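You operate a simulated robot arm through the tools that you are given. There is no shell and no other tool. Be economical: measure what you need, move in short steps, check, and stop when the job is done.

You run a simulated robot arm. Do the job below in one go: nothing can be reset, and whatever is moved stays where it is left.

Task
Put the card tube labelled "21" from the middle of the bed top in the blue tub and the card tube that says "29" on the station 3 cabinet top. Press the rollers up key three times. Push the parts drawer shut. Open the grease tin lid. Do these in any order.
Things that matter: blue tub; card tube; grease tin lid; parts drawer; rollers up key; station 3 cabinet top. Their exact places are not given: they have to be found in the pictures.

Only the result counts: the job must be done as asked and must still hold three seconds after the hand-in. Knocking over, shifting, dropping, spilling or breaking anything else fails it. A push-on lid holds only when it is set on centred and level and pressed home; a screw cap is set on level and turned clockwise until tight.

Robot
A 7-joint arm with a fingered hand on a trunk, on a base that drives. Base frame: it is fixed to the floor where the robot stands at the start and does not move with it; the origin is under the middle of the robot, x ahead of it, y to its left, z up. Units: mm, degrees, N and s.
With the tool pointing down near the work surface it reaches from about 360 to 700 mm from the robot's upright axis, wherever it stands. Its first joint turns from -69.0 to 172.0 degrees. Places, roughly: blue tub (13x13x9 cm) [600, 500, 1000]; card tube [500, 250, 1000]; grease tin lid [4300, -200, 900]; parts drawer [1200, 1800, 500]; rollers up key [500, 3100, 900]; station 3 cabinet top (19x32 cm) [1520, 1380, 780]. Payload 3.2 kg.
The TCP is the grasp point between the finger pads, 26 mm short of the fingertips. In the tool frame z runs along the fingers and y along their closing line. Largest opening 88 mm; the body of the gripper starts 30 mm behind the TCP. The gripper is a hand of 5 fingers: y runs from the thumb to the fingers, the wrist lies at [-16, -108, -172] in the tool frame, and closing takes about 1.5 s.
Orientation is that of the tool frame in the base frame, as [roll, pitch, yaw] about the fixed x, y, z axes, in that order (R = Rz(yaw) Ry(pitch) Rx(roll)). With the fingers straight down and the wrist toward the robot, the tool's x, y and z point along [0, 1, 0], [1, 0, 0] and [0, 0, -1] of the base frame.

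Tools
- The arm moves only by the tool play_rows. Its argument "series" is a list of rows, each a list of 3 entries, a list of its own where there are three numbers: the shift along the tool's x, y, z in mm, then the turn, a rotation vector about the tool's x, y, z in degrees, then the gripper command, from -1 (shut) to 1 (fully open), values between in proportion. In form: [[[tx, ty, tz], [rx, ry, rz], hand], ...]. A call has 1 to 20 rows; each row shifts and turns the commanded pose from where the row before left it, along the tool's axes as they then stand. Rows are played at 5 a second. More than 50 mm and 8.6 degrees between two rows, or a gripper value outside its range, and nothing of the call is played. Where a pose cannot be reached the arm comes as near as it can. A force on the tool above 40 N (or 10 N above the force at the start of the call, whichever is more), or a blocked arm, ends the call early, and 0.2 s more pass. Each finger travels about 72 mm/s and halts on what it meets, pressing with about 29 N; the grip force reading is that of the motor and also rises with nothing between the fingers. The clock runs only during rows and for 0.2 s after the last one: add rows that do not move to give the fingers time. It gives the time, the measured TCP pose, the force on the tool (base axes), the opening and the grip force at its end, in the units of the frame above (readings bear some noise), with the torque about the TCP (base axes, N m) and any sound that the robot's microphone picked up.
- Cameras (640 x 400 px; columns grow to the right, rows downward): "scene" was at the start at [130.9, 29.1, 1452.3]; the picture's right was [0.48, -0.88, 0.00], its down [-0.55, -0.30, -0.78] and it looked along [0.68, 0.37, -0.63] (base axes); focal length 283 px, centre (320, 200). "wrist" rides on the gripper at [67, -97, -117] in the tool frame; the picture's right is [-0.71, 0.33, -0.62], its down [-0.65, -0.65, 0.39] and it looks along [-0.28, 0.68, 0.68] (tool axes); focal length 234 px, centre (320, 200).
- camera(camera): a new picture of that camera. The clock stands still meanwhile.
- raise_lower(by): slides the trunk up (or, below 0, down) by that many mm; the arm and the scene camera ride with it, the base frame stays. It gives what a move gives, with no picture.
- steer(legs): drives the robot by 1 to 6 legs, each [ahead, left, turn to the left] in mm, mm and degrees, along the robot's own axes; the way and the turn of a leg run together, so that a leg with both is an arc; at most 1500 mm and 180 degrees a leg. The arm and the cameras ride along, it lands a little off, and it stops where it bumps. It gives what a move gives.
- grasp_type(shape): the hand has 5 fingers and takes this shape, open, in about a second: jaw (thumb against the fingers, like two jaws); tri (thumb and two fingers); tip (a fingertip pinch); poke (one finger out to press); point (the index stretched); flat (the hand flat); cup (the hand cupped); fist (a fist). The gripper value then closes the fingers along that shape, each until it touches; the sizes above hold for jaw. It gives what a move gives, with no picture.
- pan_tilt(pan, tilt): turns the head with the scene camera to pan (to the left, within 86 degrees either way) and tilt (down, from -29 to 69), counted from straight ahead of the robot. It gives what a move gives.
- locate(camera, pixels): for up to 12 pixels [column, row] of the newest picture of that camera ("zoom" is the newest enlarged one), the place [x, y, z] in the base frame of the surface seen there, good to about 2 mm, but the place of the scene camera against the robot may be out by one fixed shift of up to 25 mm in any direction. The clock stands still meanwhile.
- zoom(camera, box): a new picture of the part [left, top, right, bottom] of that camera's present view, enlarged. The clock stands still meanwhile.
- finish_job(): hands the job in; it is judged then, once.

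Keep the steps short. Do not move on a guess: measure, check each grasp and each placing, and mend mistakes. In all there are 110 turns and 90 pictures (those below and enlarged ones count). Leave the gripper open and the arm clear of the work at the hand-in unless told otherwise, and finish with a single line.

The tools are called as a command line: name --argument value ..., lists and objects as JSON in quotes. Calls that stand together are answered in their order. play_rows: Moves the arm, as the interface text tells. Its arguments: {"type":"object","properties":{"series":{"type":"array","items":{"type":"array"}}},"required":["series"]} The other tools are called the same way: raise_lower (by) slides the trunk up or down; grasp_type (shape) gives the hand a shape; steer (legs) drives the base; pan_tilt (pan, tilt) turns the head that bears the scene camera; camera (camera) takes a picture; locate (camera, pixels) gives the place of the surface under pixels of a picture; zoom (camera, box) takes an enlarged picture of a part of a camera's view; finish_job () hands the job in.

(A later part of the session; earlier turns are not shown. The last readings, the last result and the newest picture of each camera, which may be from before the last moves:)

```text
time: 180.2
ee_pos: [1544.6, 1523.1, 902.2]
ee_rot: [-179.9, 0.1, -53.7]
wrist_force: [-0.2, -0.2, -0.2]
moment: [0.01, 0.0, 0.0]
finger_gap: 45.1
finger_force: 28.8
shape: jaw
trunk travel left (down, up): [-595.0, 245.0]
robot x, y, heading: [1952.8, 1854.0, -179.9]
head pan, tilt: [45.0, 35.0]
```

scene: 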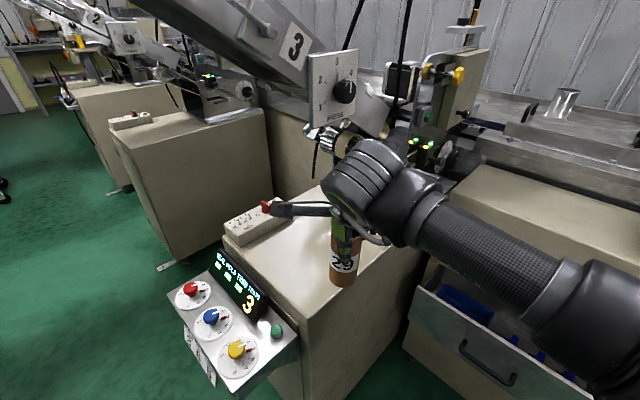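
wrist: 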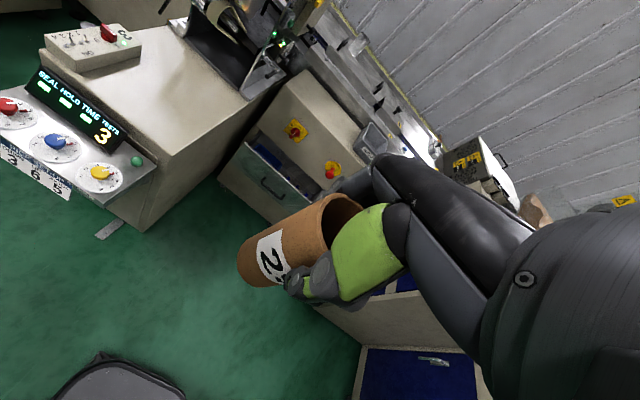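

steer --legs '[[15, 78, 0]]'

camera --camera "scene"

camera --camera "wrist"

```text
time: 181.3
ee_pos: [1530.5, 1444.5, 903.0]
ee_rot: [-179.9, 0.2, -53.7]
wrist_force: [-0.6, -0.6, 0.6]
moment: [-0.04, -0.01, 0.03]
finger_gap: 45.4
finger_force: 29.1
shape: jaw
trunk travel left (down, up): [-595.0, 245.0]
robot x, y, heading: [1937.0, 1773.7, -179.8]
head pan, tilt: [45.0, 35.0]
```

```text
30 pictures are left
```

scene: 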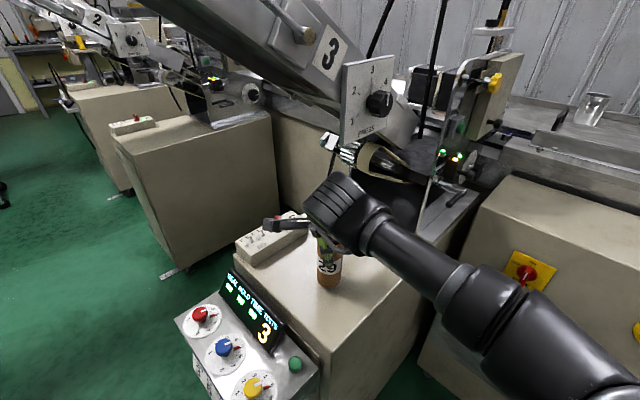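

```text
29 pictures are left
```

wrist: 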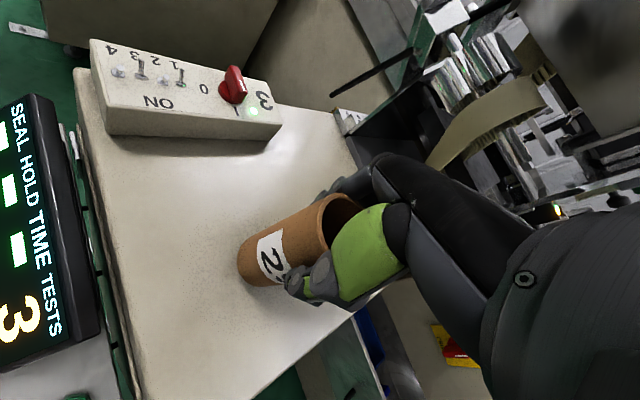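

The tube hangs over the free top. Lowering to contact (expected TCP z ≈ 885).

play_rows --series '[[[0, 0, 6], [0, 0, 0], -1], [[0, 0, 6], [0, 0, 0], -1], [[0, 0, 2], [0, 0, 0], -1], [[0, 0, 1.5], [0, 0, 0], -1], [[0, 0, 1.5], [0, 0, 0], -1], [[0, 0, 1], [0, 0, 0], -1], [[0, 0, 0], [0, 0, 0], -1]]'

```text
time: 182.9
ee_pos: [1529.7, 1445.2, 885.9]
ee_rot: [-180.0, 0.0, -53.7]
wrist_force: [0.5, 0.0, -0.7]
moment: [-0.02, 0.03, 0.02]
finger_gap: 45.3
finger_force: 29.1
shape: jaw
trunk travel left (down, up): [-595.0, 245.0]
robot x, y, heading: [1937.3, 1775.5, -179.7]
head pan, tilt: [45.0, 35.0]
```

play_rows --series '[[[0, 0, 1], [0, 0, 0], -1], [[0, 0, 1], [0, 0, 0], -1], [[0, 0, 1], [0, 0, 0], -1], [[0, 0, 0], [0, 0, 0], -1]]'

```text
time: 183.9
ee_pos: [1529.1, 1443.9, 884.4]
ee_rot: [179.8, 0.0, -53.7]
wrist_force: [-1.6, -1.3, 14.9]
moment: [0.12, 0.01, 0.02]
finger_gap: 44.8
finger_force: 28.5
shape: jaw
trunk travel left (down, up): [-595.0, 245.0]
robot x, y, heading: [1937.3, 1775.5, -180.0]
head pan, tilt: [45.0, 35.0]
```

Contact. Easing 1 mm, releasing, then lifting 60 mm.

play_rows --series '[[[0, 0, -1.5], [0, 0, 0], -1], [[0, 0, 0], [0, 0, 0], 0.3], [[0, 0, 0], [0, 0, 0], 0.6], [[0, 0, 0], [0, 0, 0], 0.8], [[0, 0, 0], [0, 0, 0], 0.8], [[0, 0, 0], [0, 0, 0], 0.8], [[0, 0, 0], [0, 0, 0], 0.8]]'

play_rows --series '[[[0, 0, -10], [0, 0, 0], 0.8], [[0, 0, -15], [0, 0, 0], 0.8], [[0, 0, -15], [0, 0, 0], 0.8], [[0, 0, -20], [0, 0, 0], 0.8], [[0, 0, 0], [0, 0, 0], 0.8], [[0, 0, 0], [0, 0, 0], 0.8]]'

camera --camera "wrist"

camera --camera "scene"

```text
time: 185.5
ee_pos: [1529.2, 1443.9, 884.3]
ee_rot: [-179.9, 0.1, -53.7]
wrist_force: [1.0, -0.5, -0.6]
moment: [0.0, -0.03, 0.01]
finger_gap: 78.7
finger_force: 0.0
shape: jaw
trunk travel left (down, up): [-595.0, 245.0]
robot x, y, heading: [1936.0, 1776.2, -179.6]
head pan, tilt: [45.0, 35.0]
```

```text
time: 186.9
ee_pos: [1529.2, 1445.4, 944.6]
ee_rot: [-179.9, 0.1, -53.8]
wrist_force: [-0.1, -0.2, -0.4]
moment: [-0.01, 0.02, -0.02]
finger_gap: 78.8
finger_force: 0.1
shape: jaw
trunk travel left (down, up): [-595.0, 245.0]
robot x, y, heading: [1938.0, 1774.0, -179.7]
head pan, tilt: [45.0, 35.0]
```

```text
28 pictures are left
```

wrist: 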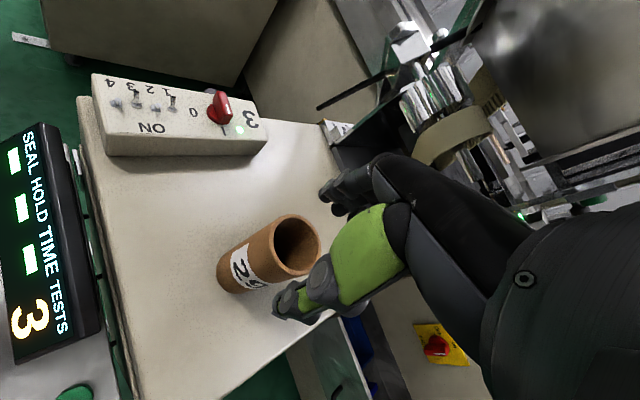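

```text
27 pictures are left
```

scene: 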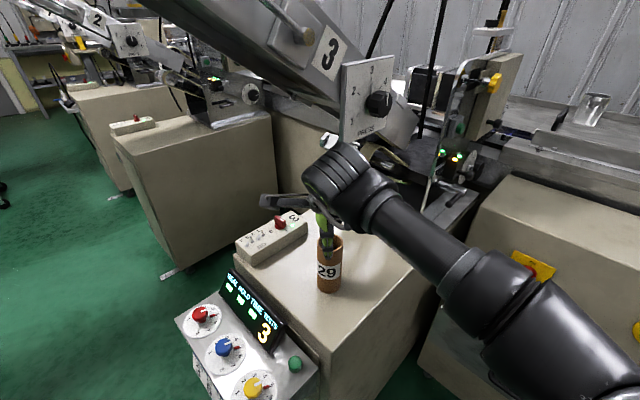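

Tube 29 stands on the station 3 top. I'll raise 10 mm more and back the base away to the right (+y).

play_rows --series '[[[0, 0, -12], [0, 0, 0], 0.8], [[0, 0, 0], [0, 0, 0], 0.8]]'

steer --legs '[[-60, -200, 0]]'

pan_tilt --pan 20 --tilt 45

camera --camera "scene"

```text
time: 187.5
ee_pos: [1528.8, 1446.3, 956.3]
ee_rot: [-179.9, 0.1, -53.7]
wrist_force: [0.5, 0.1, 0.1]
moment: [0.03, 0.05, 0.0]
finger_gap: 79.2
finger_force: 0.2
shape: jaw
trunk travel left (down, up): [-595.0, 245.0]
robot x, y, heading: [1938.3, 1775.4, -179.7]
head pan, tilt: [45.0, 35.0]
```

```text
time: 189.1
ee_pos: [1588.6, 1646.5, 956.0]
ee_rot: [180.0, 0.1, -53.6]
wrist_force: [0.3, 0.8, 1.1]
moment: [-0.06, 0.01, 0.04]
finger_gap: 79.0
finger_force: 0.1
shape: jaw
trunk travel left (down, up): [-595.0, 245.0]
robot x, y, heading: [1992.6, 1977.2, -179.7]
head pan, tilt: [45.0, 35.0]
```

```text
time: 190.0
ee_pos: [1588.4, 1645.5, 956.1]
ee_rot: [-179.9, 0.0, -53.6]
wrist_force: [0.2, 0.8, -0.4]
moment: [-0.02, -0.03, 0.03]
finger_gap: 79.2
finger_force: 0.0
shape: jaw
trunk travel left (down, up): [-595.0, 245.0]
robot x, y, heading: [1999.4, 1977.2, -179.6]
head pan, tilt: [20.0, 45.0]
```

```text
26 pictures are left
```

scene: 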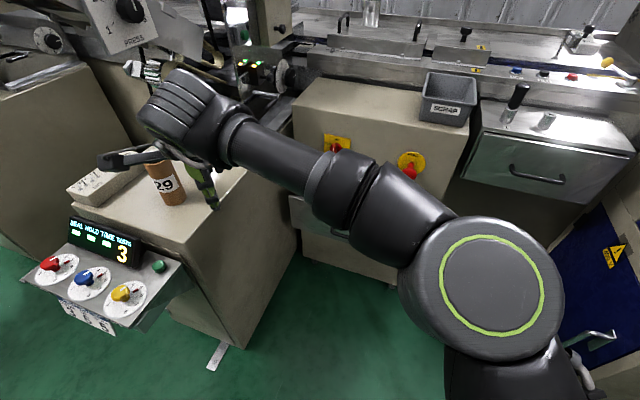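

I'll bring the arm back in front of the robot, close the hand, tilt it ~50° forward, ready to push the drawer.

play_rows --series '[[[0, 0, 0], [0, 0, 7.2], 0], [[0, 0, 0], [0, 0, 7.2], -0.5], [[0, 0, 0], [0, 0, 7.2], -1], [[0, 0, 0], [0, 0, 7.2], -1], [[0, 0, 0], [0, 0, 7.2], -1], [[-37, -10, 0], [0, 0, 0], -1], [[-37, -10, 0], [0, 0, 0], -1], [[-37, -10, 0], [0, 0, 0], -1], [[-37, -10, 0], [0, 0, 0], -1], [[-37, -10, 0], [0, 0, 0], -1], [[-36, -8, 0], [0, 0, 0], -1], [[0, 0, 0], [-8.3, 0, 0], -1], [[0, 0, 0], [-8.3, 0, 0], -1], [[0, 0, 0], [-8.3, 0, 0], -1], [[0, 0, 0], [-8.3, 0, 0], -1], [[0, 0, 0], [-8.3, 0, 0], -1], [[0, 0, 0], [-8.3, 0, 0], -1], [[0, 0, 0], [0, 0, 0], -1], [[0, 0, 0], [0, 0, 0], -1]]'

camera --camera "scene"

camera --camera "wrist"

```text
time: 194.0
ee_pos: [1546.2, 1972.7, 981.6]
ee_rot: [130.3, 0.1, -89.5]
wrist_force: [-1.2, 0.4, 0.1]
moment: [0.02, 0.03, -0.04]
finger_gap: 0.3
finger_force: 29.1
shape: jaw
out of reach, approached as far as the arm can: row 2, 4, 5
trunk travel left (down, up): [-595.0, 245.0]
robot x, y, heading: [1999.4, 1974.3, -179.6]
head pan, tilt: [20.0, 45.0]
```

```text
25 pictures are left
```

scene: 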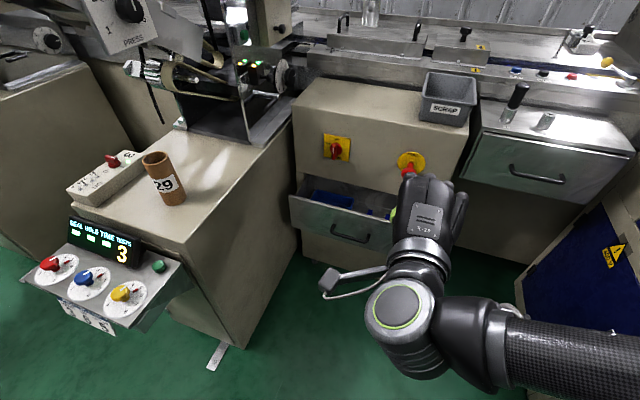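

```text
24 pictures are left
```

wrist: 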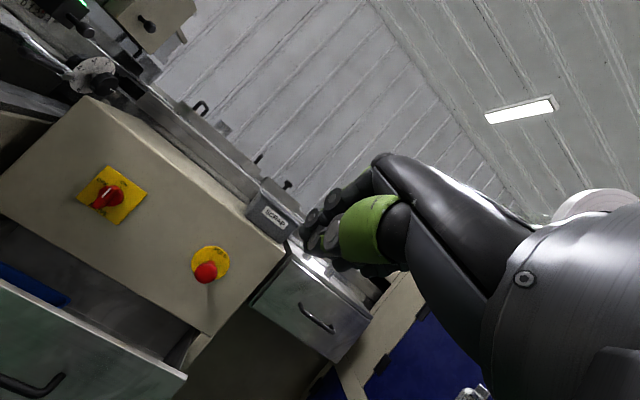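

locate --camera "scene" --pixels '[[291, 200], [391, 222], [333, 232], [368, 241], [300, 228], [385, 252], [350, 218], [338, 140], [408, 165], [330, 265], [405, 180]]'

locate --camera "wrist" --pixels '[[60, 320], [180, 375], [30, 385], [207, 272], [105, 195], [100, 360], [60, 260]]'

```text
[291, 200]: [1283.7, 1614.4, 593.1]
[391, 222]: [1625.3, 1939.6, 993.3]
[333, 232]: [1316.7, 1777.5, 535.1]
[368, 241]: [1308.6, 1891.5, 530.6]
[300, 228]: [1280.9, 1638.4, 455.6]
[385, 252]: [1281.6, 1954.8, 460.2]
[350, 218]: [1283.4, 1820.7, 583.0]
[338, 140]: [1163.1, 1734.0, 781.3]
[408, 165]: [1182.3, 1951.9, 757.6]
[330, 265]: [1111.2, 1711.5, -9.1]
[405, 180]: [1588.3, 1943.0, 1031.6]
```

```text
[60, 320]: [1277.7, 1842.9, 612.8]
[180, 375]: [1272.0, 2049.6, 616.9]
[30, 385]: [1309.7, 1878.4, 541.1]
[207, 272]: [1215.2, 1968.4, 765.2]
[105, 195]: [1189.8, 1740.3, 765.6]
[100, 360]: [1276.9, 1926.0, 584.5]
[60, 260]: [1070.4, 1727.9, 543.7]
```

The drawer front is at x≈1278, y 1620–2050, z 450–615, handle at z 540. I'll push above the handle at (y 1835, z≈580). Lowering the trunk 384 mm and positioning the base.

raise_lower --by -384

steer --legs '[[110, 138, 0]]'

camera --camera "wrist"

```text
time: 197.7
ee_pos: [1547.1, 1972.6, 596.5]
ee_rot: [130.2, 0.1, -89.7]
wrist_force: [0.2, -0.7, 0.7]
moment: [0.03, -0.01, -0.02]
finger_gap: 0.2
finger_force: 29.0
shape: jaw
trunk travel left (down, up): [-211.0, 629.0]
robot x, y, heading: [1998.9, 1977.3, -179.6]
head pan, tilt: [20.0, 45.0]
```

```text
time: 199.2
ee_pos: [1439.5, 1832.6, 597.0]
ee_rot: [130.1, 0.1, -89.5]
wrist_force: [0.4, 0.2, -0.1]
moment: [0.01, 0.01, -0.02]
finger_gap: 0.0
finger_force: 29.1
shape: jaw
trunk travel left (down, up): [-211.0, 629.0]
robot x, y, heading: [1885.6, 1836.6, -179.5]
head pan, tilt: [20.0, 45.0]
```

```text
23 pictures are left
```

wrist: 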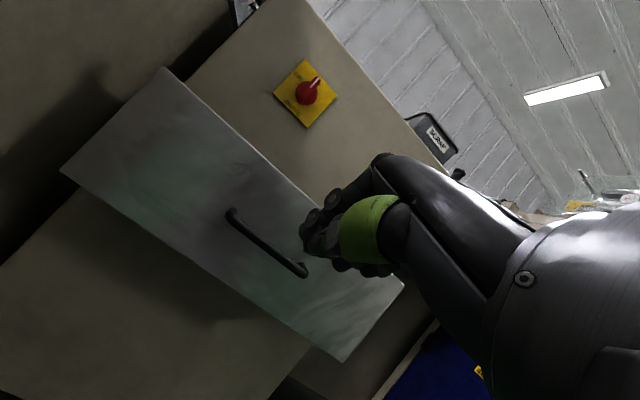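

Advancing the arm 125 mm toward the drawer front.

play_rows --series '[[[0, 16.2, 19], [0, 0, 0], -1], [[0, 16.2, 19], [0, 0, 0], -1], [[0, 16.2, 19], [0, 0, 0], -1], [[0, 16.2, 19], [0, 0, 0], -1], [[0, 16.2, 19], [0, 0, 0], -1], [[0, 0, 0], [0, 0, 0], -1]]'

camera --camera "wrist"

```text
time: 200.6
ee_pos: [1314.2, 1830.6, 598.1]
ee_rot: [130.2, 0.1, -89.4]
wrist_force: [-0.6, 0.7, -1.1]
moment: [-0.02, -0.01, 0.0]
finger_gap: 0.0
finger_force: 29.1
shape: jaw
trunk travel left (down, up): [-211.0, 629.0]
robot x, y, heading: [1887.7, 1837.8, -179.4]
head pan, tilt: [20.0, 45.0]
```

```text
22 pictures are left
```

wrist: 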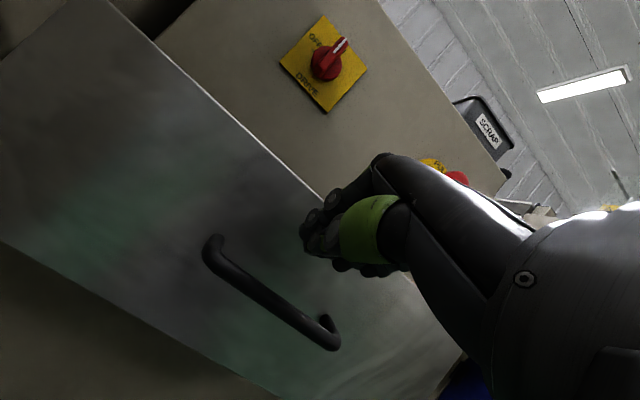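

Contact is near the upper part of the front. I'll lower 8 mm and push in 12 mm steps.

play_rows --series '[[[0, -6.1, 5.2], [0, 0, 0], -1], [[0, 7.8, 9.1], [0, 0, 0], -1], [[0, 7.8, 9.1], [0, 0, 0], -1], [[0, 7.8, 9.1], [0, 0, 0], -1], [[0, 7.8, 9.1], [0, 0, 0], -1], [[0, 7.8, 9.1], [0, 0, 0], -1], [[0, 0, 0], [0, 0, 0], -1]]'

camera --camera "wrist"

```text
time: 202.2
ee_pos: [1253.0, 1829.5, 589.3]
ee_rot: [130.2, 0.1, -89.4]
wrist_force: [0.1, 0.7, 1.1]
moment: [0.03, 0.01, 0.03]
finger_gap: 0.0
finger_force: 29.0
shape: jaw
trunk travel left (down, up): [-211.0, 629.0]
robot x, y, heading: [1889.8, 1836.4, -179.9]
head pan, tilt: [20.0, 45.0]
```

```text
21 pictures are left
```

wrist: 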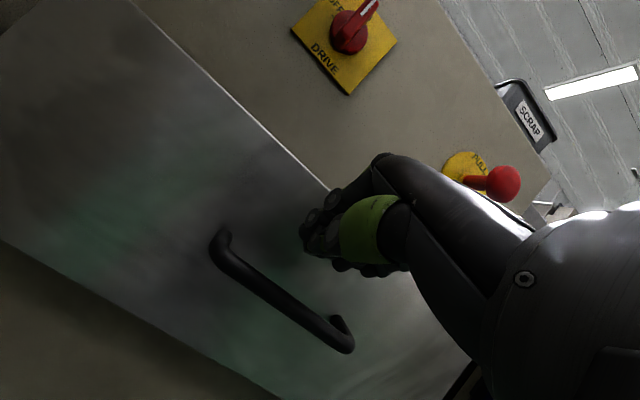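

The drawer is moving with the hand, light force. Continuing another 70 mm.

play_rows --series '[[[0, 7.8, 9.1], [0, 0, 0], -1], [[0, 7.8, 9.1], [0, 0, 0], -1], [[0, 7.8, 9.1], [0, 0, 0], -1], [[0, 7.8, 9.1], [0, 0, 0], -1], [[0, 5.2, 6.1], [0, 0, 0], -1], [[0, 0, 0], [0, 0, 0], -1]]'

camera --camera "wrist"

```text
time: 203.6
ee_pos: [1197.5, 1831.2, 591.2]
ee_rot: [130.2, 0.1, -89.5]
wrist_force: [0.5, 0.4, -1.0]
moment: [0.01, 0.03, -0.03]
finger_gap: 0.0
finger_force: 28.8
shape: jaw
trunk travel left (down, up): [-211.0, 629.0]
robot x, y, heading: [1886.9, 1837.6, -179.5]
head pan, tilt: [20.0, 45.0]
```

```text
20 pictures are left
```

wrist: 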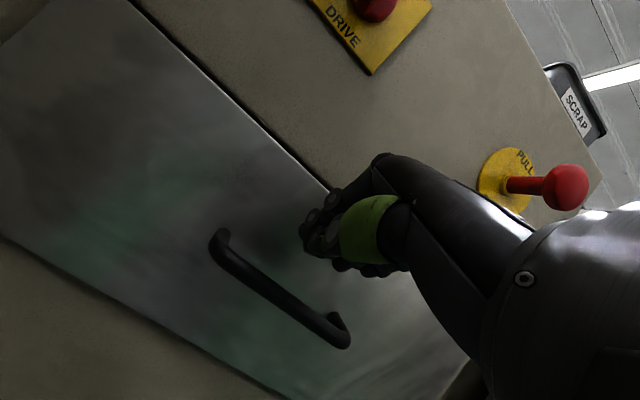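

Almost shut (a thin gap remains). Pushing on in small steps till resistance.

play_rows --series '[[[0, 3.2, 3.8], [0, 0, 0], -1], [[0, 3.2, 3.8], [0, 0, 0], -1], [[0, 3.2, 3.8], [0, 0, 0], -1], [[0, 3.2, 3.8], [0, 0, 0], -1], [[0, 3.2, 3.8], [0, 0, 0], -1], [[0, 0, 0], [0, 0, 0], -1]]'

camera --camera "wrist"

```text
time: 204.6
ee_pos: [1182.4, 1829.0, 593.9]
ee_rot: [130.0, 0.1, -89.3]
wrist_force: [30.9, 4.9, 5.7]
moment: [0.02, -0.34, -0.13]
finger_gap: 0.2
finger_force: 29.3
shape: jaw
trunk travel left (down, up): [-211.0, 629.0]
robot x, y, heading: [1890.3, 1842.4, -179.7]
head pan, tilt: [20.0, 45.0]
stopped in row 5: the force on the tool passed its limit at 45 N (the readings are from after the stop); the commanded pose is now the measured one
```

```text
19 pictures are left
```

wrist: 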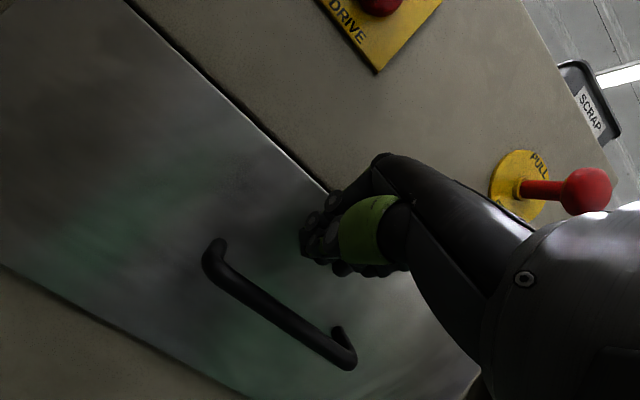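

A firm stop at 45 N. I'll verify by locating drawer front and cabinet face, then back off.

locate --camera "wrist" --pixels '[[150, 60], [240, 150], [280, 130], [200, 40], [230, 140], [100, 100]]'

play_rows --series '[[[0, -16, -19], [0, 0, 0], -1], [[0, -26, -30], [0, 0, 0], -1], [[0, -26, -30], [0, 0, 0], -1], [[0, -26, -30], [0, 0, 0], -1], [[0, -26, -30], [0, 0, 0], -1], [[0, 0, 0], [0, 0, 0], -1]]'

steer --legs '[[-250, -80, 0]]'

camera --camera "scene"

```text
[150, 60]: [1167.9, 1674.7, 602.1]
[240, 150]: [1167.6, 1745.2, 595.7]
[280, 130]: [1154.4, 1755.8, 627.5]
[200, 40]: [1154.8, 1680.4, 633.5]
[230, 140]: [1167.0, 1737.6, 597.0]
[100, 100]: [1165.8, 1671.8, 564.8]
```

```text
time: 206.0
ee_pos: [1362.3, 1829.8, 589.5]
ee_rot: [130.3, 0.1, -89.1]
wrist_force: [-0.1, -0.1, 0.5]
moment: [-0.02, 0.01, -0.02]
finger_gap: 0.0
finger_force: 29.7
shape: jaw
trunk travel left (down, up): [-211.0, 629.0]
robot x, y, heading: [1888.8, 1840.5, -179.7]
head pan, tilt: [20.0, 45.0]
```

```text
time: 207.9
ee_pos: [1610.6, 1910.8, 590.7]
ee_rot: [130.4, 0.1, -88.9]
wrist_force: [0.8, 0.4, -0.6]
moment: [-0.02, 0.0, 0.0]
finger_gap: 0.0
finger_force: 28.4
shape: jaw
trunk travel left (down, up): [-211.0, 629.0]
robot x, y, heading: [2135.2, 1921.8, -178.9]
head pan, tilt: [20.0, 45.0]
```

```text
18 pictures are left
```

scene: 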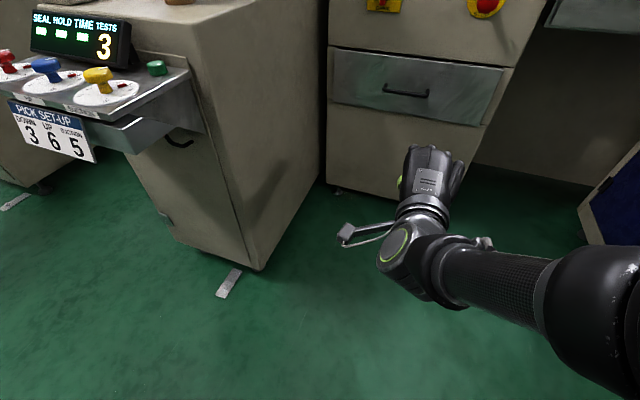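

The drawer is shut. Next I'll raise the trunk, level the tool, then back out to the aisle and turn to face the setting bench (+x).

raise_lower --by 560

play_rows --series '[[[0, 0, -20], [8.3, 0, 0], 1], [[0, 0, -20], [8.3, 0, 0], 1], [[0, 0, -20], [8.3, 0, 0], 1], [[0, 0, -20], [8.3, 0, 0], 1], [[0, 0, -20], [8.3, 0, 0], 1], [[0, 0, -20], [8.2, 0, 0], 1], [[0, -20, 0], [0, 0, 0], 1], [[0, -20, 0], [0, 0, 0], 1], [[0, 0, 0], [0, 0, 0], 1], [[0, 0, 0], [0, 0, 0], 1]]'

steer --legs '[[-1000, 0, 0], [0, 0, 179], [0, -1100, 0], [0, -1070, 0]]'

pan_tilt --pan 5 --tilt 22

camera --camera "scene"

```text
refused: 560 is not a number from -400 to 400
```

```text
time: 210.1
ee_pos: [1706.0, 1912.3, 692.5]
ee_rot: [-179.9, 0.0, -88.9]
wrist_force: [0.6, 0.0, -0.4]
moment: [-0.06, 0.01, 0.0]
finger_gap: 87.7
finger_force: 0.1
shape: jaw
trunk travel left (down, up): [-211.0, 629.0]
robot x, y, heading: [2136.1, 1923.0, -179.1]
head pan, tilt: [20.0, 45.0]
```

```text
time: 233.0
ee_pos: [3559.9, -240.8, 692.3]
ee_rot: [-179.9, 0.2, 90.6]
wrist_force: [-0.9, -1.2, 0.0]
moment: [0.0, 0.02, 0.02]
finger_gap: 87.6
finger_force: 0.1
shape: jaw
trunk travel left (down, up): [-211.0, 629.0]
robot x, y, heading: [3130.6, -244.2, -0.0]
head pan, tilt: [20.0, 45.0]
```

```text
time: 233.9
ee_pos: [3560.4, -241.0, 692.7]
ee_rot: [-179.8, 0.1, 90.5]
wrist_force: [0.2, 0.0, 0.0]
moment: [0.0, -0.01, 0.01]
finger_gap: 87.9
finger_force: 0.1
shape: jaw
trunk travel left (down, up): [-211.0, 629.0]
robot x, y, heading: [3130.8, -245.5, 0.5]
head pan, tilt: [5.0, 22.0]
```

```text
17 pictures are left
```

scene: 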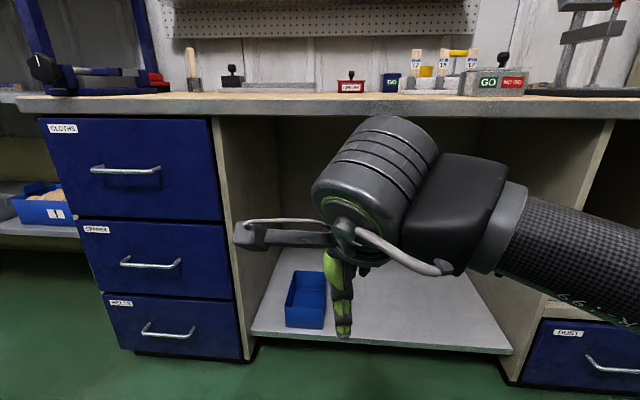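

The trunk raise was refused (limit 400), but the drive went fine. Raising now in two steps and looking at the bench top.

raise_lower --by 390

raise_lower --by 170

pan_tilt --pan 5 --tilt 32

camera --camera "scene"

```text
time: 237.6
ee_pos: [3560.9, -241.3, 1082.3]
ee_rot: [-179.9, 0.2, 90.5]
wrist_force: [-0.4, 0.3, 1.2]
moment: [-0.01, -0.02, -0.04]
finger_gap: 87.9
finger_force: 0.0
shape: jaw
trunk travel left (down, up): [-601.0, 239.0]
robot x, y, heading: [3131.7, -246.2, -0.0]
head pan, tilt: [5.0, 22.0]
```

```text
time: 239.6
ee_pos: [3559.7, -241.7, 1251.7]
ee_rot: [-180.0, 0.2, 90.5]
wrist_force: [-0.8, 0.0, -1.1]
moment: [0.02, -0.02, -0.01]
finger_gap: 88.0
finger_force: 0.1
shape: jaw
trunk travel left (down, up): [-771.0, 69.0]
robot x, y, heading: [3132.5, -244.0, 0.3]
head pan, tilt: [5.0, 22.0]
```

```text
time: 240.3
ee_pos: [3559.1, -240.6, 1251.8]
ee_rot: [-179.8, 0.2, 90.4]
wrist_force: [-0.6, -0.4, 0.9]
moment: [0.02, -0.02, -0.04]
finger_gap: 88.1
finger_force: 0.0
shape: jaw
trunk travel left (down, up): [-771.0, 69.0]
robot x, y, heading: [3128.5, -243.8, 0.4]
head pan, tilt: [5.0, 32.0]
```

```text
16 pictures are left
```

scene: 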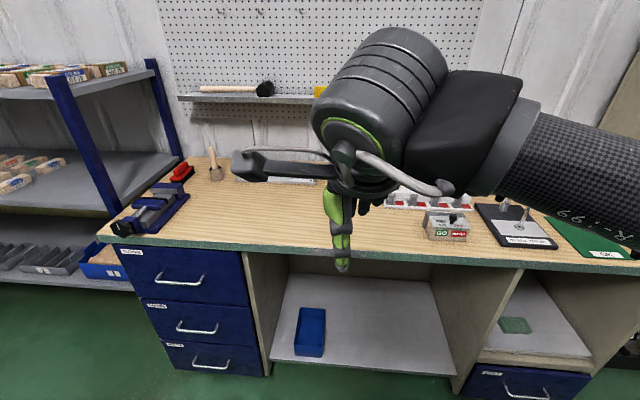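

The hand hides the middle. Using the wrist camera.

camera --camera "wrist"

```text
15 pictures are left
```

wrist: 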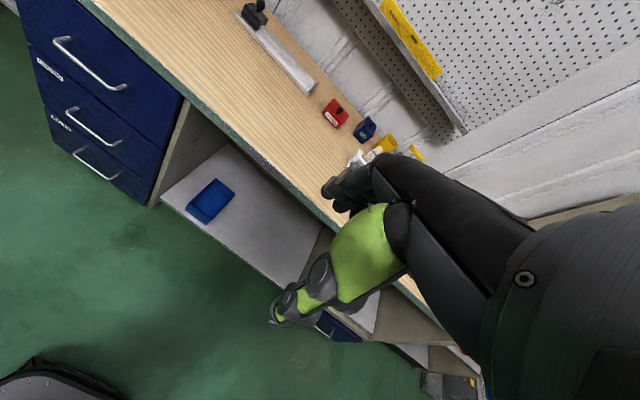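

The red container at wrist (335,112) is a candidate. Zooming in and locating.

zoom --camera "wrist" --box '[290, 70, 430, 180]'

locate --camera "zoom" --pixels '[[155, 230], [190, 160], [245, 225], [195, 195], [210, 175], [320, 260], [345, 280], [200, 255], [150, 200], [225, 240]]'

```text
3.64 times, centred on (360, 125) of wrist
```

zoom: 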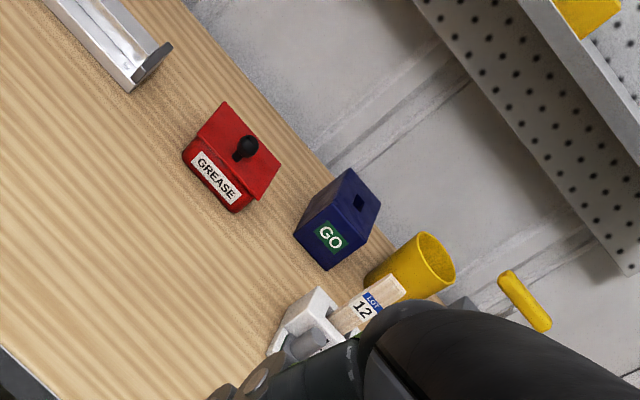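

```text
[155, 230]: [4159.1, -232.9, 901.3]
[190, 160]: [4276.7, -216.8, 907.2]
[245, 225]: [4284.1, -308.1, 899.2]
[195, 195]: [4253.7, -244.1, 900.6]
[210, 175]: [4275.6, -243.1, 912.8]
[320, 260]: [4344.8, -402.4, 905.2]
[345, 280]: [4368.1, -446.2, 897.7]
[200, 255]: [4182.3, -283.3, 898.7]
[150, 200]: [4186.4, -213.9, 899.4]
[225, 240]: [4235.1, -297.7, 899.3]
```

It's the GREASE tin with a black knob on its lid. I'll measure lid, knob and the bench edge.

locate --camera "zoom" --pixels '[[223, 106], [276, 165], [260, 197], [199, 140], [246, 143], [240, 157], [186, 155], [236, 210], [215, 180], [185, 150], [255, 160], [232, 135]]'

locate --camera "scene" --pixels '[[250, 245], [270, 280], [430, 262], [320, 190], [450, 360]]'

```text
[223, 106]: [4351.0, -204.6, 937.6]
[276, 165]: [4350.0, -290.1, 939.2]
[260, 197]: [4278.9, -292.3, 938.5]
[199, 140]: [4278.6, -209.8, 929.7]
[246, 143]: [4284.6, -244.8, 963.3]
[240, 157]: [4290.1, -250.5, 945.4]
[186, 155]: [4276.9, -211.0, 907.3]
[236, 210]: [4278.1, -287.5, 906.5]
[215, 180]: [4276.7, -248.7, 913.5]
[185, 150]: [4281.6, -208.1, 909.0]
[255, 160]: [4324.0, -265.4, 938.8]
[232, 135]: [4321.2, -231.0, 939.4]
```

```text
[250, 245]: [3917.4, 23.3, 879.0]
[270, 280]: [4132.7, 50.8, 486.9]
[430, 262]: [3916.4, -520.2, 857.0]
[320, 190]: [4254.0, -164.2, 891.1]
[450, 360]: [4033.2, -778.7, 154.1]
```

The lid is x 4278–4350, z≈938, with its knob near the front edge at (4286,-247,~960), so the hinge is at the back. I'll check the shelf over it, and the robot's own base edge in the wrist picture.

locate --camera "wrist" --pixels '[[35, 358], [60, 372], [10, 380], [110, 395], [420, 50], [440, 105], [455, 130], [385, 30], [390, 143], [355, 158], [500, 140]]'

locate --camera "scene" --pixels '[[200, 100], [300, 100], [210, 93], [250, 130]]'

```text
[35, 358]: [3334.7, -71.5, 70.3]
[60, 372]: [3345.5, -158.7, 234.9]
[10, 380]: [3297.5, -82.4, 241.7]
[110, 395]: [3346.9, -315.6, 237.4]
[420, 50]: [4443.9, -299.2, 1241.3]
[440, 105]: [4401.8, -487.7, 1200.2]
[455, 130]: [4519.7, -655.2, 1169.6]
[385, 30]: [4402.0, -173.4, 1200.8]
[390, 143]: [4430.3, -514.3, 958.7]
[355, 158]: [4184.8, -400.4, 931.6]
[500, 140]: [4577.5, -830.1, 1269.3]
```

```text
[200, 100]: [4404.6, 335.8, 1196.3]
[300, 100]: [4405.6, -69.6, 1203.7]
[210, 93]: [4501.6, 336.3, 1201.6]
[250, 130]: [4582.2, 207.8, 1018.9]
```

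Robot base front is 217 mm ahead of its axis, so x≈3670 is safe (bench edge 3917). Driving there.

steer --legs '[[400, -60, 0], [135, 0, 0]]'

play_rows --series '[[[0, 0, 15], [0, 0, -8.2], 1], [[0, 0, 15], [0, 0, -8.2], 1], [[0, 0, 15], [0, 0, -8.2], 1], [[0, 0, 15], [0, 0, -8.2], 1], [[0, 0, 15], [0, 0, -8.2], 1], [[0, 0, 15], [0, 0, -8.2], 1], [[0, 0, 10], [0, 0, -8.2], 1], [[0, 0, 0], [0, 0, -8.2], 1], [[0, 0, 0], [0, 0, -8.2], 1], [[0, 0, 0], [0, 0, -8.2], 1], [[0, 0, 0], [0, 0, -8.2], 1], [[0, 0, 0], [0, 0, 0], 1], [[0, 0, 0], [0, 0, 0], 1]]'

```text
time: 243.7
ee_pos: [4089.6, -298.6, 1252.8]
ee_rot: [-180.0, 0.1, 90.6]
wrist_force: [0.2, 0.1, -0.8]
moment: [0.01, -0.02, -0.03]
finger_gap: 88.1
finger_force: 0.0
shape: jaw
trunk travel left (down, up): [-771.0, 69.0]
robot x, y, heading: [3662.0, -302.1, 0.4]
head pan, tilt: [5.0, 32.0]
```

```text
time: 246.5
ee_pos: [3954.0, -239.1, 1175.3]
ee_rot: [-178.4, 0.2, 177.6]
wrist_force: [-0.8, 0.4, -0.3]
moment: [0.01, 0.02, 0.02]
finger_gap: 87.9
finger_force: 0.0
shape: jaw
out of reach, approached as far as the arm can: row 7, 8, 9, 10, 11
trunk travel left (down, up): [-771.0, 69.0]
robot x, y, heading: [3660.2, -304.8, 0.4]
head pan, tilt: [5.0, 32.0]
```

The hand is turned (closing line along y), though the arm pulled back. I'll tilt the fingers forward 40° about the closing line and move forward.

play_rows --series '[[[-20, 0, 0], [0, -8, 0], 1], [[-20, 0, 0], [0, -8, 0], 1], [[-20, 0, 0], [0, -8, 0], 1], [[-20, 0, 0], [0, -8, 0], 1], [[-20, 0, 10], [0, -8, 0], 1], [[-23, 0, 19], [0, 0, 0], 1], [[-23, 0, 19], [0, 0, 0], 1], [[-23, 0, 19], [0, 0, 0], 1], [[0, 0, 0], [0, 0, 0], 1], [[0, 0, 0], [0, 0, 0], 1]]'

```text
time: 248.7
ee_pos: [3914.3, -249.5, 1205.6]
ee_rot: [-178.2, 36.3, 178.7]
wrist_force: [-0.7, 0.4, 0.5]
moment: [-0.02, -0.02, 0.02]
finger_gap: 87.9
finger_force: 0.0
shape: jaw
out of reach, approached as far as the arm can: row 1, 2, 3, 4, 5, 6, 7, 8
trunk travel left (down, up): [-771.0, 69.0]
robot x, y, heading: [3659.6, -304.7, 0.2]
head pan, tilt: [5.0, 32.0]
```

This yaw can't extend forward. I'll undo it (level, yaw back to 90), then try a forward tilt first and a roll after.

play_rows --series '[[[0, 0, 0], [0, 7.3, 0], 1], [[0, 0, 0], [0, 7.3, 0], 1], [[0, 0, 0], [0, 7.3, 0], 1], [[0, 0, 0], [0, 7.3, 0], 1], [[0, 0, 0], [0, 7.1, 0], 1], [[0, 0, 0], [0, 0, 8.1], 1], [[0, 0, 0], [0, 0, 8.1], 1], [[0, 0, 0], [0, 0, 8.1], 1], [[0, 0, 0], [0, 0, 8.1], 1], [[0, 0, 0], [0, 0, 8.1], 1], [[0, 0, 0], [0, 0, 8.1], 1], [[0, 0, 0], [0, 0, 8.1], 1], [[0, 0, 0], [0, 0, 8.1], 1], [[0, 0, 0], [0, 0, 8.1], 1], [[0, 0, 0], [0, 0, 8.1], 1], [[0, 0, 0], [0, 0, 8], 1], [[0, 0, 0], [0, 0, 0], 1], [[0, 0, 0], [0, 0, 0], 1]]'

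```text
time: 252.5
ee_pos: [3913.4, -249.9, 1204.3]
ee_rot: [-179.9, 1.5, 88.6]
wrist_force: [0.6, 0.0, -0.6]
moment: [-0.01, -0.04, 0.0]
finger_gap: 88.0
finger_force: 0.1
shape: jaw
trunk travel left (down, up): [-771.0, 69.0]
robot x, y, heading: [3656.7, -304.8, 0.3]
head pan, tilt: [5.0, 32.0]
```

Back to normal. Now tilt forward 48° while extending, then try rolling with +rz.

play_rows --series '[[[0, 30, 0], [-8, 0, 0], 1], [[0, 30, 5], [-8, 0, 0], 1], [[0, 30, 10], [-8, 0, 0], 1], [[0, 25, 15], [-8, 0, 0], 1], [[0, 20, 20], [-8, 0, 0], 1], [[0, 20, 20], [-8, 0, 0], 1], [[0, 0, 0], [0, 0, 8], 1], [[0, 0, 0], [0, 0, 8], 1], [[0, 0, 0], [0, 0, 8], 1], [[0, 0, 0], [0, 0, 8], 1], [[0, 0, 0], [0, 0, 8], 1], [[0, 0, 0], [0, 0, 0], 1], [[0, 0, 0], [0, 0, 0], 1]]'

```text
time: 255.3
ee_pos: [4091.2, -253.6, 1189.4]
ee_rot: [138.9, -27.2, 59.7]
wrist_force: [-0.1, 0.6, 0.0]
moment: [0.0, 0.02, -0.01]
finger_gap: 88.0
finger_force: 0.0
shape: jaw
trunk travel left (down, up): [-771.0, 69.0]
robot x, y, heading: [3659.0, -303.3, 0.4]
head pan, tilt: [5.0, 32.0]
```

That roll direction works. Continuing the roll by 50°.

play_rows --series '[[[0, 0, 0], [0, 0, 8.3], 1], [[0, 0, 0], [0, 0, 8.3], 1], [[0, 0, 0], [0, 0, 8.3], 1], [[0, 0, 0], [0, 0, 8.3], 1], [[0, 0, 0], [0, 0, 8.3], 1], [[0, 0, 0], [0, 0, 8.3], 1], [[0, 0, 0], [0, 0, 0], 1], [[0, 0, 0], [0, 0, 0], 1]]'

```text
time: 257.1
ee_pos: [4091.3, -252.4, 1189.3]
ee_rot: [177.6, -47.9, 0.6]
wrist_force: [0.1, 0.9, -0.3]
moment: [-0.04, 0.01, -0.01]
finger_gap: 88.0
finger_force: 0.0
shape: jaw
trunk travel left (down, up): [-771.0, 69.0]
robot x, y, heading: [3657.7, -303.6, 0.3]
head pan, tilt: [5.0, 32.0]
```

The orientation (fingers 48° forward-down, closing line along y) is now reached. Approaching the tin to take a close wrist picture.

play_rows --series '[[[-2, 0, 28], [0, 0, 0], 1], [[-2, 0, 28], [0, 0, 0], 1], [[-2, 0, 28], [0, 0, 0], 1], [[-2, 0, 28], [0, 0, 0], 1], [[-2, 0, 28], [0, 0, 0], 1], [[0, 0, 28], [0, 0, 0], 1], [[0, 0, 0], [0, 0, 0], 1], [[0, 0, 0], [0, 0, 0], 1]]'

camera --camera "wrist"

```text
time: 258.9
ee_pos: [4208.0, -257.7, 1069.1]
ee_rot: [177.4, -47.9, 0.9]
wrist_force: [0.1, -1.4, 0.7]
moment: [-0.01, -0.02, -0.02]
finger_gap: 87.7
finger_force: 0.0
shape: jaw
trunk travel left (down, up): [-771.0, 69.0]
robot x, y, heading: [3661.8, -306.3, 0.4]
head pan, tilt: [5.0, 32.0]
```

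```text
13 pictures are left
```

wrist: 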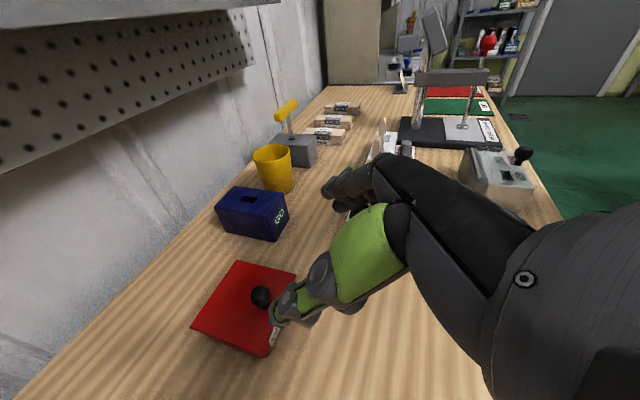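

The knob is at (261,296). The four-finger jaw would touch the tin; I'll switch to the fingertip pinch "tip" here and inspect.

grasp_type --shape "tip"

camera --camera "wrist"

locate --camera "wrist" --pixels '[[261, 290], [261, 296], [255, 297], [262, 303], [241, 262], [192, 326], [270, 355], [294, 273], [272, 345]]'

```text
time: 259.8
ee_pos: [4208.3, -257.3, 1070.4]
ee_rot: [177.6, -47.9, 0.7]
wrist_force: [-0.1, 0.0, 0.0]
moment: [0.06, 0.01, -0.02]
finger_gap: 88.0
finger_force: 0.0
shape: tip
trunk travel left (down, up): [-771.0, 69.0]
robot x, y, heading: [3658.7, -305.4, 0.4]
head pan, tilt: [5.0, 32.0]
```

```text
12 pictures are left
```

wrist: 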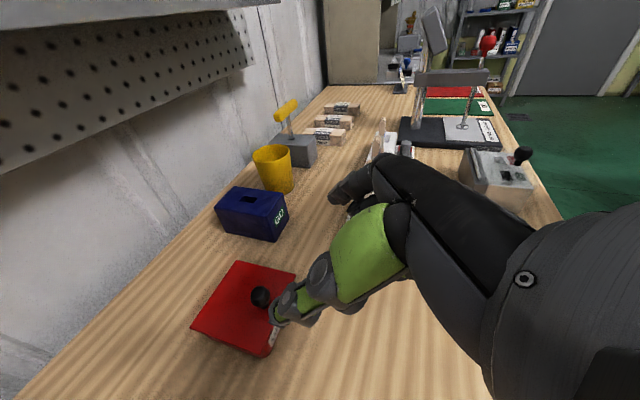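

```text
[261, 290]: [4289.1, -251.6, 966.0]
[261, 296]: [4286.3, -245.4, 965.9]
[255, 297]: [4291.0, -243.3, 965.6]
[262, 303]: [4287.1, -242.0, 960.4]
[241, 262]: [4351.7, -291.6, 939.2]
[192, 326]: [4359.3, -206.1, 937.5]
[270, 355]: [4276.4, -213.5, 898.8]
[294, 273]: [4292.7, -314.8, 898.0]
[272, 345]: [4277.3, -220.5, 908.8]
```

locate --camera "wrist" --pixels '[[274, 318], [285, 300], [300, 320], [278, 310], [335, 195], [345, 190], [340, 200], [320, 270]]'

zoom --camera "wrist" --box '[230, 150, 390, 340]'

```text
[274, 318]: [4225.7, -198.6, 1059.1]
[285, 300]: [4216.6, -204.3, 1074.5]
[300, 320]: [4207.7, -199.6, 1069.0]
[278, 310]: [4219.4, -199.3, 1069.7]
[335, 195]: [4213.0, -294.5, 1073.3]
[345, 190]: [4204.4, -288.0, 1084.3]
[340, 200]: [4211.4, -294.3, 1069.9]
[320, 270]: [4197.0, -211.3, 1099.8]
```

```text
2.11 times, centred on (310, 245) of wrist
```

zoom: 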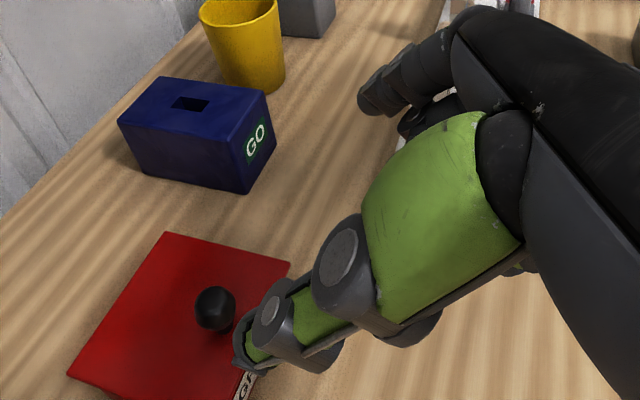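

Ball centre is about (4291,-249,959). Thumb and finger meet near tool x≈-3. I'll line up, approach to within ~25 mm, and check.

play_rows --series '[[[-8, -3, 0], [2.4, 0, 0], 1], [[-8, -3, 0], [0, 0, 0], 1], [[-8, -2.5, 0], [0, 0, 0], 1], [[0, 0, 25], [0, 0, 0], 1], [[0, 0, 25], [0, 0, 0], 1], [[0, 0, 25], [0, 0, 0], 1], [[0, 0, 25], [0, 0, 0], 1], [[0, 0, 0], [0, 0, 0], 1], [[0, 0, 0], [0, 0, 0], 1]]'

zoom --camera "wrist" --box '[180, 150, 400, 380]'

```text
time: 261.8
ee_pos: [4266.0, -251.6, 983.6]
ee_rot: [180.0, -47.8, 0.7]
wrist_force: [-0.6, -0.8, -0.1]
moment: [-0.01, -0.01, -0.01]
finger_gap: 88.1
finger_force: 0.1
shape: tip
trunk travel left (down, up): [-771.0, 69.0]
robot x, y, heading: [3657.7, -308.4, 0.2]
head pan, tilt: [5.0, 32.0]
```

```text
1.74 times, centred on (290, 265) of wrist
```

zoom: 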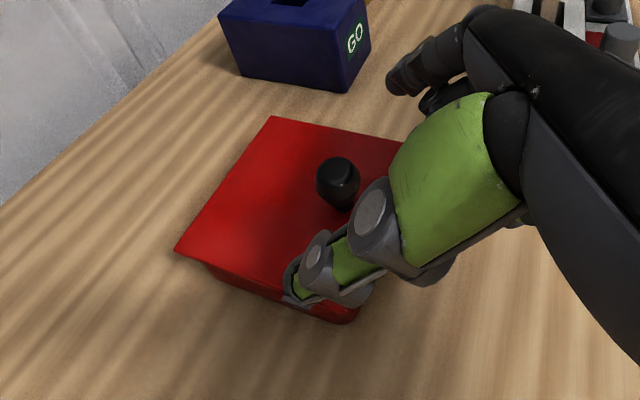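

locate --camera "zoom" --pixels '[[338, 168], [338, 180], [322, 185], [355, 178], [340, 205], [300, 300], [300, 285], [400, 80], [350, 235]]'

```text
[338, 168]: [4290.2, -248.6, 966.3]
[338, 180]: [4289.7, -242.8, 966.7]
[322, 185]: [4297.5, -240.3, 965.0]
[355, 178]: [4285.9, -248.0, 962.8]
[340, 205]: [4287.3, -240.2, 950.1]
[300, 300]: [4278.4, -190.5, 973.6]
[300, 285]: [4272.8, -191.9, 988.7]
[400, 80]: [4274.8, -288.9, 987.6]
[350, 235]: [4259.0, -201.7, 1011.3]
```

Ball centre is (4292,-248,959). Advancing the last 23 mm, then closing.

play_rows --series '[[[2, -3.5, 8], [0, 0, 0], 1], [[0, 0, 8], [0, 0, 0], 1], [[0, 0, 7], [0, 0, 0], 1], [[0, 0, 0], [0, 0, 0], 1]]'

play_rows --series '[[[0, 0, 0], [0, 0, 0], 0.4], [[0, 0, 0], [0, 0, 0], 0], [[0, 0, 0], [0, 0, 0], -0.4], [[0, 0, 0], [0, 0, 0], -0.7], [[0, 0, 0], [0, 0, 0], -1], [[0, 0, 0], [0, 0, 0], -1], [[0, 0, 0], [0, 0, 0], -1], [[0, 0, 0], [0, 0, 0], -1]]'

zoom --camera "wrist" --box '[180, 150, 400, 380]'

```text
time: 262.8
ee_pos: [4284.9, -248.3, 970.5]
ee_rot: [-179.9, -47.9, 0.6]
wrist_force: [-0.2, 0.3, 0.0]
moment: [0.03, 0.01, 0.01]
finger_gap: 88.0
finger_force: 0.0
shape: tip
trunk travel left (down, up): [-771.0, 69.0]
robot x, y, heading: [3660.3, -302.3, -0.2]
head pan, tilt: [5.0, 32.0]
```

```text
time: 264.6
ee_pos: [4285.1, -247.2, 970.4]
ee_rot: [179.9, -47.9, 0.8]
wrist_force: [2.3, 0.9, -1.3]
moment: [0.1, 0.01, -0.02]
finger_gap: 11.6
finger_force: 29.2
shape: tip
trunk travel left (down, up): [-771.0, 69.0]
robot x, y, heading: [3663.6, -303.4, 0.2]
head pan, tilt: [5.0, 32.0]
```

```text
1.74 times, centred on (290, 265) of wrist
```

zoom: 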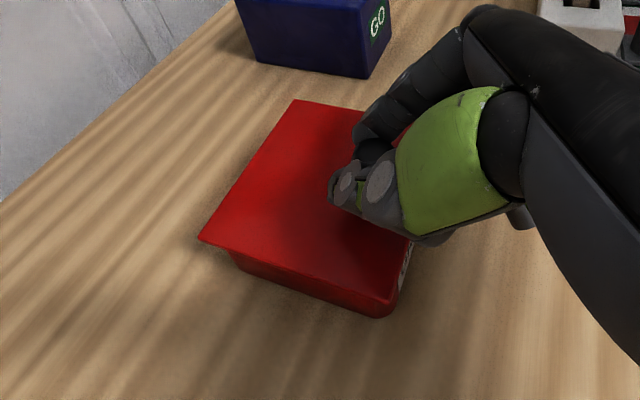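

The knob is held (11.6 mm, 29 N). Lifting the first 15° of the hinge arc and checking.

play_rows --series '[[[5.4, 0, -1.4], [0, 0, 0], -1], [[5.4, 0, -1.4], [0, 0, 0], -1], [[5.3, 0, -1.4], [0, 0, 0], -1], [[0, 0, 0], [0, 0, 0], -1]]'

zoom --camera "wrist" --box '[180, 150, 400, 380]'

```text
time: 265.6
ee_pos: [4293.0, -247.2, 984.3]
ee_rot: [-179.9, -47.8, 0.7]
wrist_force: [-2.0, -0.2, -1.8]
moment: [0.23, 0.21, 0.04]
finger_gap: 11.8
finger_force: 28.5
shape: tip
trunk travel left (down, up): [-771.0, 69.0]
robot x, y, heading: [3659.5, -303.8, 0.4]
head pan, tilt: [5.0, 32.0]
```

```text
1.74 times, centred on (290, 265) of wrist
```

zoom: 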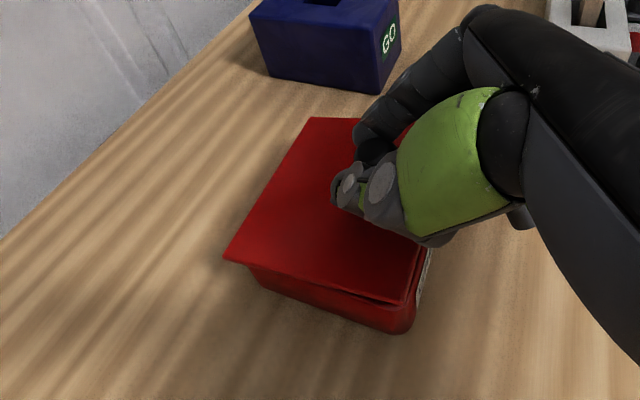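

The lid opens around a rear hinge, as expected. Continuing 30° more along the arc.

play_rows --series '[[[5.6, 0, -0.5], [0, 0, 0], -1], [[5.6, 0, 0], [0, 0, 0], -1], [[5.6, 0, 0.6], [0, 0, 0], -1], [[5.4, 0, 1], [0, 0, 0], -1], [[5.4, 0, 1.5], [0, 0, 0], -1], [[5.3, 0, 1.9], [0, 0, 0], -1], [[0, 0, 0], [0, 0, 0], -1]]'

```text
time: 267.2
ee_pos: [4316.4, -245.4, 1007.2]
ee_rot: [180.0, -47.9, 0.8]
wrist_force: [-9.0, -0.4, -1.4]
moment: [0.1, 0.72, -0.45]
finger_gap: 12.4
finger_force: 29.0
shape: tip
trunk travel left (down, up): [-771.0, 69.0]
robot x, y, heading: [3659.4, -300.6, 0.4]
head pan, tilt: [5.0, 32.0]
```

Some twisting moment builds up; I'll turn the tool 16° with the lid about the knob, then go 15° further.

play_rows --series '[[[1.6, 0, 0.5], [0, -8, 0], -1], [[1.6, 0, 0.5], [0, -8, 0], -1], [[0, 0, 0], [0, 0, 0], -1], [[5.4, 0, 1.2], [0, 0, 0], -1], [[5.4, 0, 1.4], [0, 0, 0], -1], [[5.3, 0, 1.6], [0, 0, 0], -1], [[0, 0, 0], [0, 0, 0], -1]]'

zoom --camera "wrist" --box '[180, 150, 400, 380]'

```text
time: 268.8
ee_pos: [4306.9, -259.4, 1003.0]
ee_rot: [179.8, -31.6, 1.4]
wrist_force: [12.3, 31.2, -14.0]
moment: [0.31, -0.07, 0.15]
finger_gap: 2.6
finger_force: 29.4
shape: tip
out of reach, approached as far as the arm can: row 1, 2, 4, 5, 6
trunk travel left (down, up): [-771.0, 69.0]
robot x, y, heading: [3660.1, -306.0, 0.1]
head pan, tilt: [5.0, 32.0]
```

```text
1.74 times, centred on (290, 265) of wrist
```

zoom: 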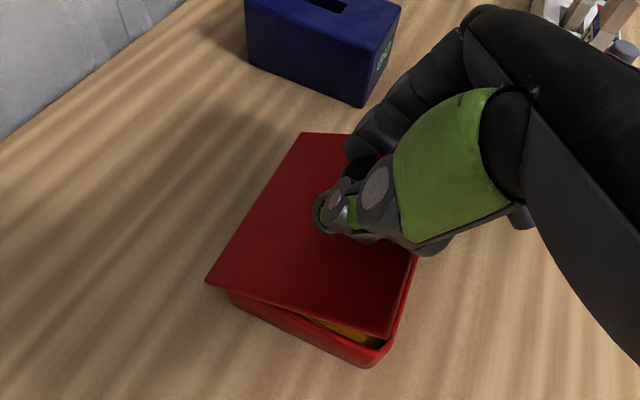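

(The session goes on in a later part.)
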